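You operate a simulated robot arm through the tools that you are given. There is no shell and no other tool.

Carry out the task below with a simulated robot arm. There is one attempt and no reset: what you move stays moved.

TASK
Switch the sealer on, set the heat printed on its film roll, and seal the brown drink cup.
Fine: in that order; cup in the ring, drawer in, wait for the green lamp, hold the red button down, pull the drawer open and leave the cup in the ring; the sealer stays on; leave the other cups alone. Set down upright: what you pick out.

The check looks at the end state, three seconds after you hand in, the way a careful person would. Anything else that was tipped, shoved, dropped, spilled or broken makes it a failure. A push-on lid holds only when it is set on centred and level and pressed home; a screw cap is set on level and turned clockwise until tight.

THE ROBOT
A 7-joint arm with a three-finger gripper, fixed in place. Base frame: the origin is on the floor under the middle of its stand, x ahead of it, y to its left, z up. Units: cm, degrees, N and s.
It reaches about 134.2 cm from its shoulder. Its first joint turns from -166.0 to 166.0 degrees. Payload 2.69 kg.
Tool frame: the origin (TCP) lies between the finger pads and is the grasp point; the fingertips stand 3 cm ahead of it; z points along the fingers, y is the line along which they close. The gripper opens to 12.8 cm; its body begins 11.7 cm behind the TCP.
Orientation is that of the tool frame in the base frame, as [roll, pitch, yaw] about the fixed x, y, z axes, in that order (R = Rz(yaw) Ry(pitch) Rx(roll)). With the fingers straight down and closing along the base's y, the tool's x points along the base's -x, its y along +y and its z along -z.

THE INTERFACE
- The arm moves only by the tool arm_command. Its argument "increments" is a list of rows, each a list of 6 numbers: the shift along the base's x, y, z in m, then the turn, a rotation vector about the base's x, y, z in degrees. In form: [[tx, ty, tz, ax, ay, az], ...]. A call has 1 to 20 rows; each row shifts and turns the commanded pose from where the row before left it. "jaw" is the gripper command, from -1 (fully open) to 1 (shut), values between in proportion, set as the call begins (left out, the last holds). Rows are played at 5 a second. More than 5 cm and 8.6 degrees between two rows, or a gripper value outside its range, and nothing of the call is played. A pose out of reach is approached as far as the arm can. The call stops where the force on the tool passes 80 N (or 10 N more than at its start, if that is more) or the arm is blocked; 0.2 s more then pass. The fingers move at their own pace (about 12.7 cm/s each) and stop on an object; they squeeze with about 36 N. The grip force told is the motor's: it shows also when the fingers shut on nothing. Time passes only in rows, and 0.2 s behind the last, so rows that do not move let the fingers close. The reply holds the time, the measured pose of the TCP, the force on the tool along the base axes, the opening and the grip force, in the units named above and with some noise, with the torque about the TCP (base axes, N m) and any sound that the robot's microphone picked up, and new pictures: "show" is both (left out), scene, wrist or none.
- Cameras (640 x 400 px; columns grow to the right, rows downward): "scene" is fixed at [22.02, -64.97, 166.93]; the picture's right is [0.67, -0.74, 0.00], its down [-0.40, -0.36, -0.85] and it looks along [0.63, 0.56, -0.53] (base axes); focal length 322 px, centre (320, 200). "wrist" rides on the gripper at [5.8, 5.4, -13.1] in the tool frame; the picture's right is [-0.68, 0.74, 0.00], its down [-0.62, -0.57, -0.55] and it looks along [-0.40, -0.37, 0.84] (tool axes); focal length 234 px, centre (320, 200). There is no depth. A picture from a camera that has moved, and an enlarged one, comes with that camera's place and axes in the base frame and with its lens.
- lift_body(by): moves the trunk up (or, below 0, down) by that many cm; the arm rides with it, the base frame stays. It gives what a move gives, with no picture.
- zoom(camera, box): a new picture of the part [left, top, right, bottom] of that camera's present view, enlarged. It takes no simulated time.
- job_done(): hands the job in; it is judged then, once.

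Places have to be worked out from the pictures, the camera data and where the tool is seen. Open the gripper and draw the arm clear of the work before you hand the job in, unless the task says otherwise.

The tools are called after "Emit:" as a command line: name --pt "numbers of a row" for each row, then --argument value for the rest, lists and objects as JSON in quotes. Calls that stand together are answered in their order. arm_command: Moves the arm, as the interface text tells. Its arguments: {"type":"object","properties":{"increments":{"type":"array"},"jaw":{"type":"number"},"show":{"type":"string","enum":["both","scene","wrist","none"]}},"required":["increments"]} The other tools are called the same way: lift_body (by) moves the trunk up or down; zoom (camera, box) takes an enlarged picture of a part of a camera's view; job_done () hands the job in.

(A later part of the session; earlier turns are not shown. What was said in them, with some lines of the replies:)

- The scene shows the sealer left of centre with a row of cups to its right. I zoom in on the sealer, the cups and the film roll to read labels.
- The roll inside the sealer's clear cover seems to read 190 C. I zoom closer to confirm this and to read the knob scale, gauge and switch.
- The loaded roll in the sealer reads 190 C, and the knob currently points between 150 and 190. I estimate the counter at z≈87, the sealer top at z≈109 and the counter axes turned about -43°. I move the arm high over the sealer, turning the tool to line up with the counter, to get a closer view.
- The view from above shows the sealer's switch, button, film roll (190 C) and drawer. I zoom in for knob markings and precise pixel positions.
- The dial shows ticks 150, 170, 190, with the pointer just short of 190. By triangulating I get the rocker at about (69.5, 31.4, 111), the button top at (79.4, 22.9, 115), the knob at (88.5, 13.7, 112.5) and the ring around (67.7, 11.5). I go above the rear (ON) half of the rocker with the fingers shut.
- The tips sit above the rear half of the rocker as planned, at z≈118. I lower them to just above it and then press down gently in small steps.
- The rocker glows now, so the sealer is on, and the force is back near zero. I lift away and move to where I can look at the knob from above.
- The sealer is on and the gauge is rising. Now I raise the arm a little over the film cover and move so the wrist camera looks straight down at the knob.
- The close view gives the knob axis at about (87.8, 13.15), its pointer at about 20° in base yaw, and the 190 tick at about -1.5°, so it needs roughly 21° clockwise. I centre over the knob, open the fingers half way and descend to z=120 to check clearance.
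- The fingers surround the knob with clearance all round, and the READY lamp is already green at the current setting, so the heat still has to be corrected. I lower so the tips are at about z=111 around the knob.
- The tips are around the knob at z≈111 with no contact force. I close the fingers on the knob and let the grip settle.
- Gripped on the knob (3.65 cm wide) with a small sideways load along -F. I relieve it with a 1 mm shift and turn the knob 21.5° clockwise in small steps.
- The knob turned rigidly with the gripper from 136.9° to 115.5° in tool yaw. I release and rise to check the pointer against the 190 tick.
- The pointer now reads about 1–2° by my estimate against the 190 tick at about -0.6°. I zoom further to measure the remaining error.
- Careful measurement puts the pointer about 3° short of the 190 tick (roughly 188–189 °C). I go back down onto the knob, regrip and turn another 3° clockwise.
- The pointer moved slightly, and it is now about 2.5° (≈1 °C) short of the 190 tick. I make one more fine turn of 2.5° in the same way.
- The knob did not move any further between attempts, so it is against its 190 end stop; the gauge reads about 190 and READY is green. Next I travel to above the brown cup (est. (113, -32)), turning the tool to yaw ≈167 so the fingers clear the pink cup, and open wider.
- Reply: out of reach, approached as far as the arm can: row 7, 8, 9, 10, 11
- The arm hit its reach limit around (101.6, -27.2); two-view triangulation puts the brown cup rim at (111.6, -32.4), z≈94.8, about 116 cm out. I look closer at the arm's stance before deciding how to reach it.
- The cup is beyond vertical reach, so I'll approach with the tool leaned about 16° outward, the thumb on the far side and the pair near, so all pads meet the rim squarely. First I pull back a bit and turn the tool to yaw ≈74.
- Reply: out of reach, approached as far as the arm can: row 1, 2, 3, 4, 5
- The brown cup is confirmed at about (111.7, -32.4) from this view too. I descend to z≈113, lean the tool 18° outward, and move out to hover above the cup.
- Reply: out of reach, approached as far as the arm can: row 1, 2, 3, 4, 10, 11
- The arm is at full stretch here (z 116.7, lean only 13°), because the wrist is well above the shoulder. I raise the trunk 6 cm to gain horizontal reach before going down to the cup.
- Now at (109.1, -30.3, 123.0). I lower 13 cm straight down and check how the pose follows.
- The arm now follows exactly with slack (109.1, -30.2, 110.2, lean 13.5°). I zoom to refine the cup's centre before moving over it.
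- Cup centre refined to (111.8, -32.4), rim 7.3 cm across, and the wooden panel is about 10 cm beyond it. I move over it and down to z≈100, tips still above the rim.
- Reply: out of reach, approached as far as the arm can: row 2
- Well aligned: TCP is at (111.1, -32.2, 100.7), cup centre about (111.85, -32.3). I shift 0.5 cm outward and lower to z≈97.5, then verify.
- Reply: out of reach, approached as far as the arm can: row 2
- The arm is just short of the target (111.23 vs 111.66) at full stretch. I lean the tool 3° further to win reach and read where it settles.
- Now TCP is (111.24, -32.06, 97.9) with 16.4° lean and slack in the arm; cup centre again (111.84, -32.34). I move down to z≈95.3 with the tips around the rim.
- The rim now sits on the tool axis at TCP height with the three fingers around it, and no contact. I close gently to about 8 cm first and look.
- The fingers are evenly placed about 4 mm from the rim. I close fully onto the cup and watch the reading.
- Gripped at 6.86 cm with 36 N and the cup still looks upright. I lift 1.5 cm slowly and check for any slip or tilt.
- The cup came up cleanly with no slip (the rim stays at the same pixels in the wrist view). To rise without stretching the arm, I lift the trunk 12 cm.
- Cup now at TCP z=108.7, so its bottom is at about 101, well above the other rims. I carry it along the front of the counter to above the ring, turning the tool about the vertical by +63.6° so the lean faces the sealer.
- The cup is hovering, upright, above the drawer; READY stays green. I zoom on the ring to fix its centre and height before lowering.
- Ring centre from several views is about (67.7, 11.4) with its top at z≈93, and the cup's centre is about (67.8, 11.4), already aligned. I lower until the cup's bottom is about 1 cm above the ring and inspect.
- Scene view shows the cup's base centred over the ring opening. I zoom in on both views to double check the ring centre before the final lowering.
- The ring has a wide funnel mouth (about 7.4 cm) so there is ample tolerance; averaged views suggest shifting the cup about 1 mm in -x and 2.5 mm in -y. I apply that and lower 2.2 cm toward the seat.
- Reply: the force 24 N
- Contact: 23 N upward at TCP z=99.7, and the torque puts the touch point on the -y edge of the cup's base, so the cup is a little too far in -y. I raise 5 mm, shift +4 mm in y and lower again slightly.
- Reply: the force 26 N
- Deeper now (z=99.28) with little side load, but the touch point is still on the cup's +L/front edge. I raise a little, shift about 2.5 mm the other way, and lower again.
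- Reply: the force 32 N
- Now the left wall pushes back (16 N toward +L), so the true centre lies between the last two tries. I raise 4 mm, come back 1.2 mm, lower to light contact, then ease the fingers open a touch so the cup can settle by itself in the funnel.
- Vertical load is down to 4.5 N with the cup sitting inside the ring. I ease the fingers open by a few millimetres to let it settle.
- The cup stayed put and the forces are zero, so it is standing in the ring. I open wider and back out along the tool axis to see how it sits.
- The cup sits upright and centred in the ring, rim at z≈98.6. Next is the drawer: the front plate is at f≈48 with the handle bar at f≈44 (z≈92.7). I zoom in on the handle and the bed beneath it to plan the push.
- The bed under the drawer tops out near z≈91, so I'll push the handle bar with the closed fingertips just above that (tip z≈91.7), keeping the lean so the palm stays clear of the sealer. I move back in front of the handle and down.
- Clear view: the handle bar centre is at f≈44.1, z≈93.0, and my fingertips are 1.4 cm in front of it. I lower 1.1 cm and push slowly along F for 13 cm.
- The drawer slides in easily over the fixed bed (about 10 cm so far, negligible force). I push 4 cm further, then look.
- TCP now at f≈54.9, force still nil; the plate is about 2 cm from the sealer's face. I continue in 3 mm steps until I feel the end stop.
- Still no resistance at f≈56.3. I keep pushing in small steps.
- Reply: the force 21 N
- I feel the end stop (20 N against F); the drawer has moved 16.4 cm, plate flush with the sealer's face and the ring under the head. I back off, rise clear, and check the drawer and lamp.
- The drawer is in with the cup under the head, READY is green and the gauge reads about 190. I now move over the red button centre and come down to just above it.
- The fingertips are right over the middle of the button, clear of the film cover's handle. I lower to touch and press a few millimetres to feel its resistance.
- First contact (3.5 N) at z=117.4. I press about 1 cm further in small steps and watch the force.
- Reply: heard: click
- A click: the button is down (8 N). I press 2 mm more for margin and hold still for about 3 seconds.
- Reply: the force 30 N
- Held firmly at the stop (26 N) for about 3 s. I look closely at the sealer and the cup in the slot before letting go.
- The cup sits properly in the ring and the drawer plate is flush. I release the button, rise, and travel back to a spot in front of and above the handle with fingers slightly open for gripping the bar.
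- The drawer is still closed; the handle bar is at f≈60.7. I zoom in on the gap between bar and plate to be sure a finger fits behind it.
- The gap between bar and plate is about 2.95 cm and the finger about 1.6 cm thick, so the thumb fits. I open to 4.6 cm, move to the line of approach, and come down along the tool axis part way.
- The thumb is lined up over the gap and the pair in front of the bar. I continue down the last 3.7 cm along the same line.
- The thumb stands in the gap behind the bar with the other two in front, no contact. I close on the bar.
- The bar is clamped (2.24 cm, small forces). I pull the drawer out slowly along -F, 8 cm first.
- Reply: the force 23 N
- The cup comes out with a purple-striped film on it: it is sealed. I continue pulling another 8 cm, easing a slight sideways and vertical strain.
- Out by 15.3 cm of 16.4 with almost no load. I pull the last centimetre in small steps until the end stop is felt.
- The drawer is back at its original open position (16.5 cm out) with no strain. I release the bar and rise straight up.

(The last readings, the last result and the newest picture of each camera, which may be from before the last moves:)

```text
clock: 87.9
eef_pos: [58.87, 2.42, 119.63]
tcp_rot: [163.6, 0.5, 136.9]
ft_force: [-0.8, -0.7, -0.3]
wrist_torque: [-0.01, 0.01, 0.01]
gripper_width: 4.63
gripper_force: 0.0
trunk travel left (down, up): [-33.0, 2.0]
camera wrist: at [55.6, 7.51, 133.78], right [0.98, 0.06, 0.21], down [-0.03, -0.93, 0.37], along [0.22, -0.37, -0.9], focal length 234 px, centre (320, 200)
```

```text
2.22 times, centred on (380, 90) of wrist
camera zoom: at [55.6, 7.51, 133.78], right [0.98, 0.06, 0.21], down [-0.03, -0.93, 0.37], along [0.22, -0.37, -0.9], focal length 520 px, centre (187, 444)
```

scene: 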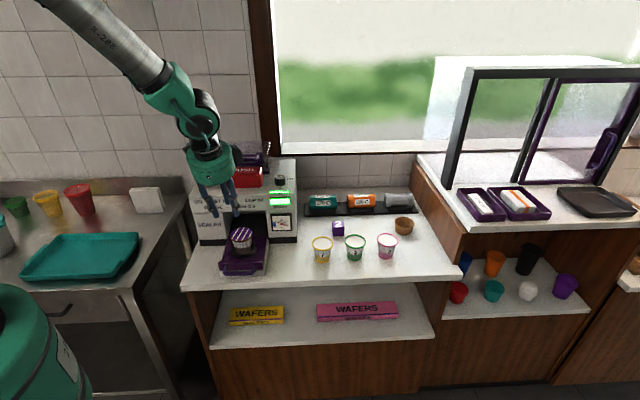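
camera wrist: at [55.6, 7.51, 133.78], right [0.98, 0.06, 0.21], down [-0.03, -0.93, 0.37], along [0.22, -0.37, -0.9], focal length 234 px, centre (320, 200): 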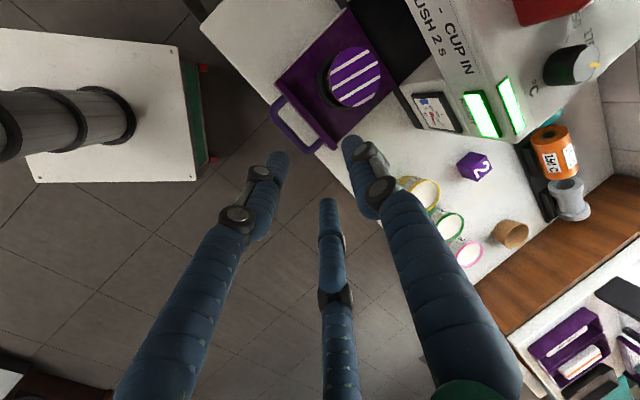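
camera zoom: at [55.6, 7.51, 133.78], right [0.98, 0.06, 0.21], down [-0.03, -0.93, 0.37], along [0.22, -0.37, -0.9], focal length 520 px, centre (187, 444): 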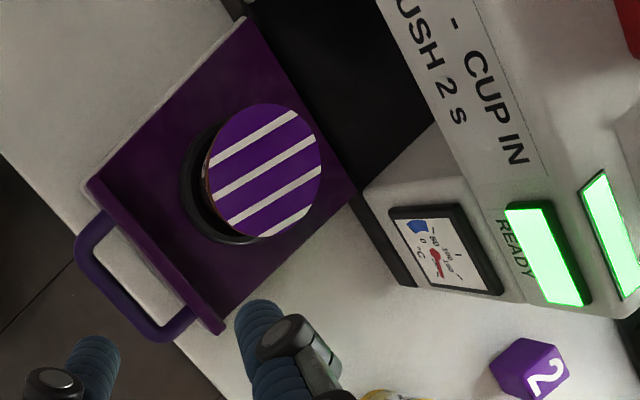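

Sealed cup stands upright in the ring, drawer open, sealer still on and hot. I open the gripper and draw the arm up and back, clear of the work, then take a last look.

Emit:
arm_command --pt "0 0 0.045 0 0 0" --pt "0 0 0.045 0 0 0" --pt "-0.02 -0.02 0.04 0 0 0" --pt "-0.025 -0.025 0.03 0 0 0" --pt "-0.025 -0.025 0.02 0 0 0" --pt "0 0 0 0 0 0" --jaw -1

Emit:
zoom --camera "scene" --box '[180, 130, 320, 290]'

Emit:
zoom --camera "scene" --box '[295, 180, 455, 280]'

```text
clock: 89.3
eef_pos: [51.73, -4.97, 137.74]
tcp_rot: [163.6, 0.3, 137.0]
ft_force: [0.5, -1.0, 0.2]
wrist_torque: [-0.01, -0.02, -0.01]
gripper_width: 12.82
gripper_force: 0.0
trunk travel left (down, up): [-33.0, 2.0]
camera wrist: at [48.41, 0.2, 151.89], right [0.98, 0.06, 0.21], down [-0.03, -0.93, 0.37], along [0.22, -0.37, -0.9], focal length 234 px, centre (320, 200)
```

scene: 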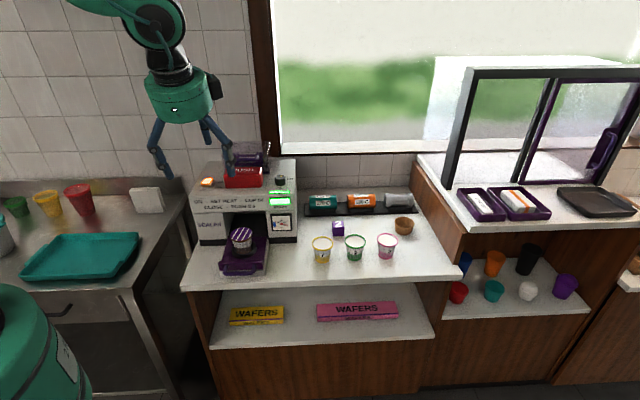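
wrist: 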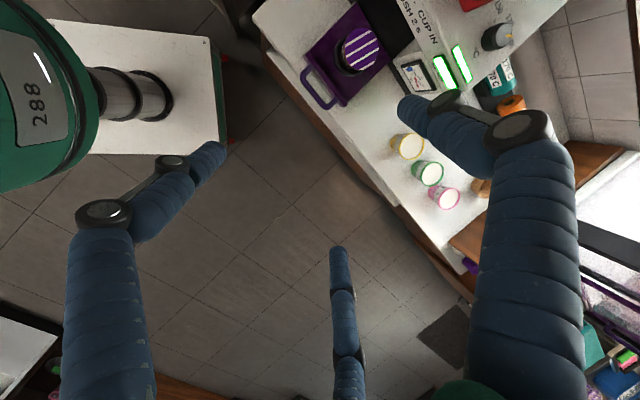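

```text
2.50 times, centred on (250, 210) of scene
camera zoom: at [22.02, -64.97, 166.93], right [0.67, -0.74, 0.0], down [-0.4, -0.36, -0.85], along [0.63, 0.56, -0.53], focal length 806 px, centre (495, 175)
```

zoom: 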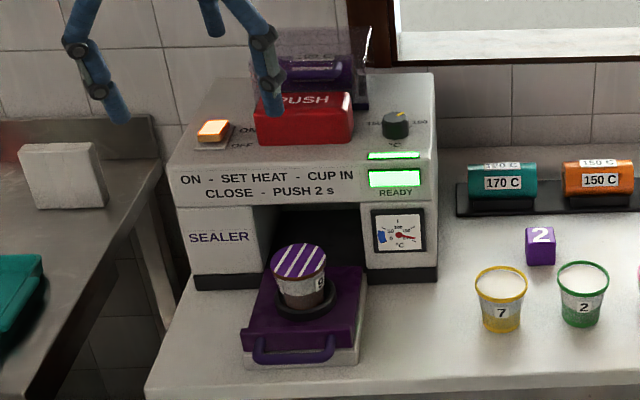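

```text
4.00 times, centred on (375, 230) of scene
camera zoom: at [22.02, -64.97, 166.93], right [0.67, -0.74, 0.0], down [-0.4, -0.36, -0.85], along [0.63, 0.56, -0.53], focal length 1289 px, centre (100, 80)
```

zoom: 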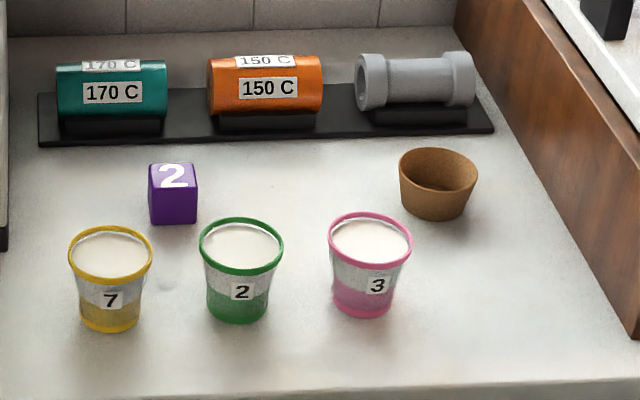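

The sealer is on (rocker lit), the knob is at 190, and the brown cup is sealed and upright in the ring with the drawer pulled out. The other cups, bowl, cube and rolls have not moved. The gripper is open and clear, so I hand in.

Emit:
job_done

```text
The job is handed in.
```

The brown drink cup (number 9) is sealed with purple-striped film and standing upright in the ring, with the drawer pulled back out. I've handed the job in; no result came back with the hand-in.

- **Power:** the rocker switch is lit and the sealer is still on.
- **Heat:** I set it to 190 C, as printed on the film roll loaded in the sealer. The knob stopped turning there, and the gauge also reads about 190.
- **Sealing:** the drawer was fully in and the READY lamp was green. I held the red button down for about 3 seconds and it clicked.
- **Drawer:** it is within a few millimetres of where it started.
- **Everything else:** in the last pictures the other cups, the bowl, the cube and the spare rolls were where they began. The gripper is open and clear of the work.

Setting the cup into the ring took a few tries, because its base touched the ring's edge and it leaned slightly in the grip. It settled level once released, and I saw no spill.
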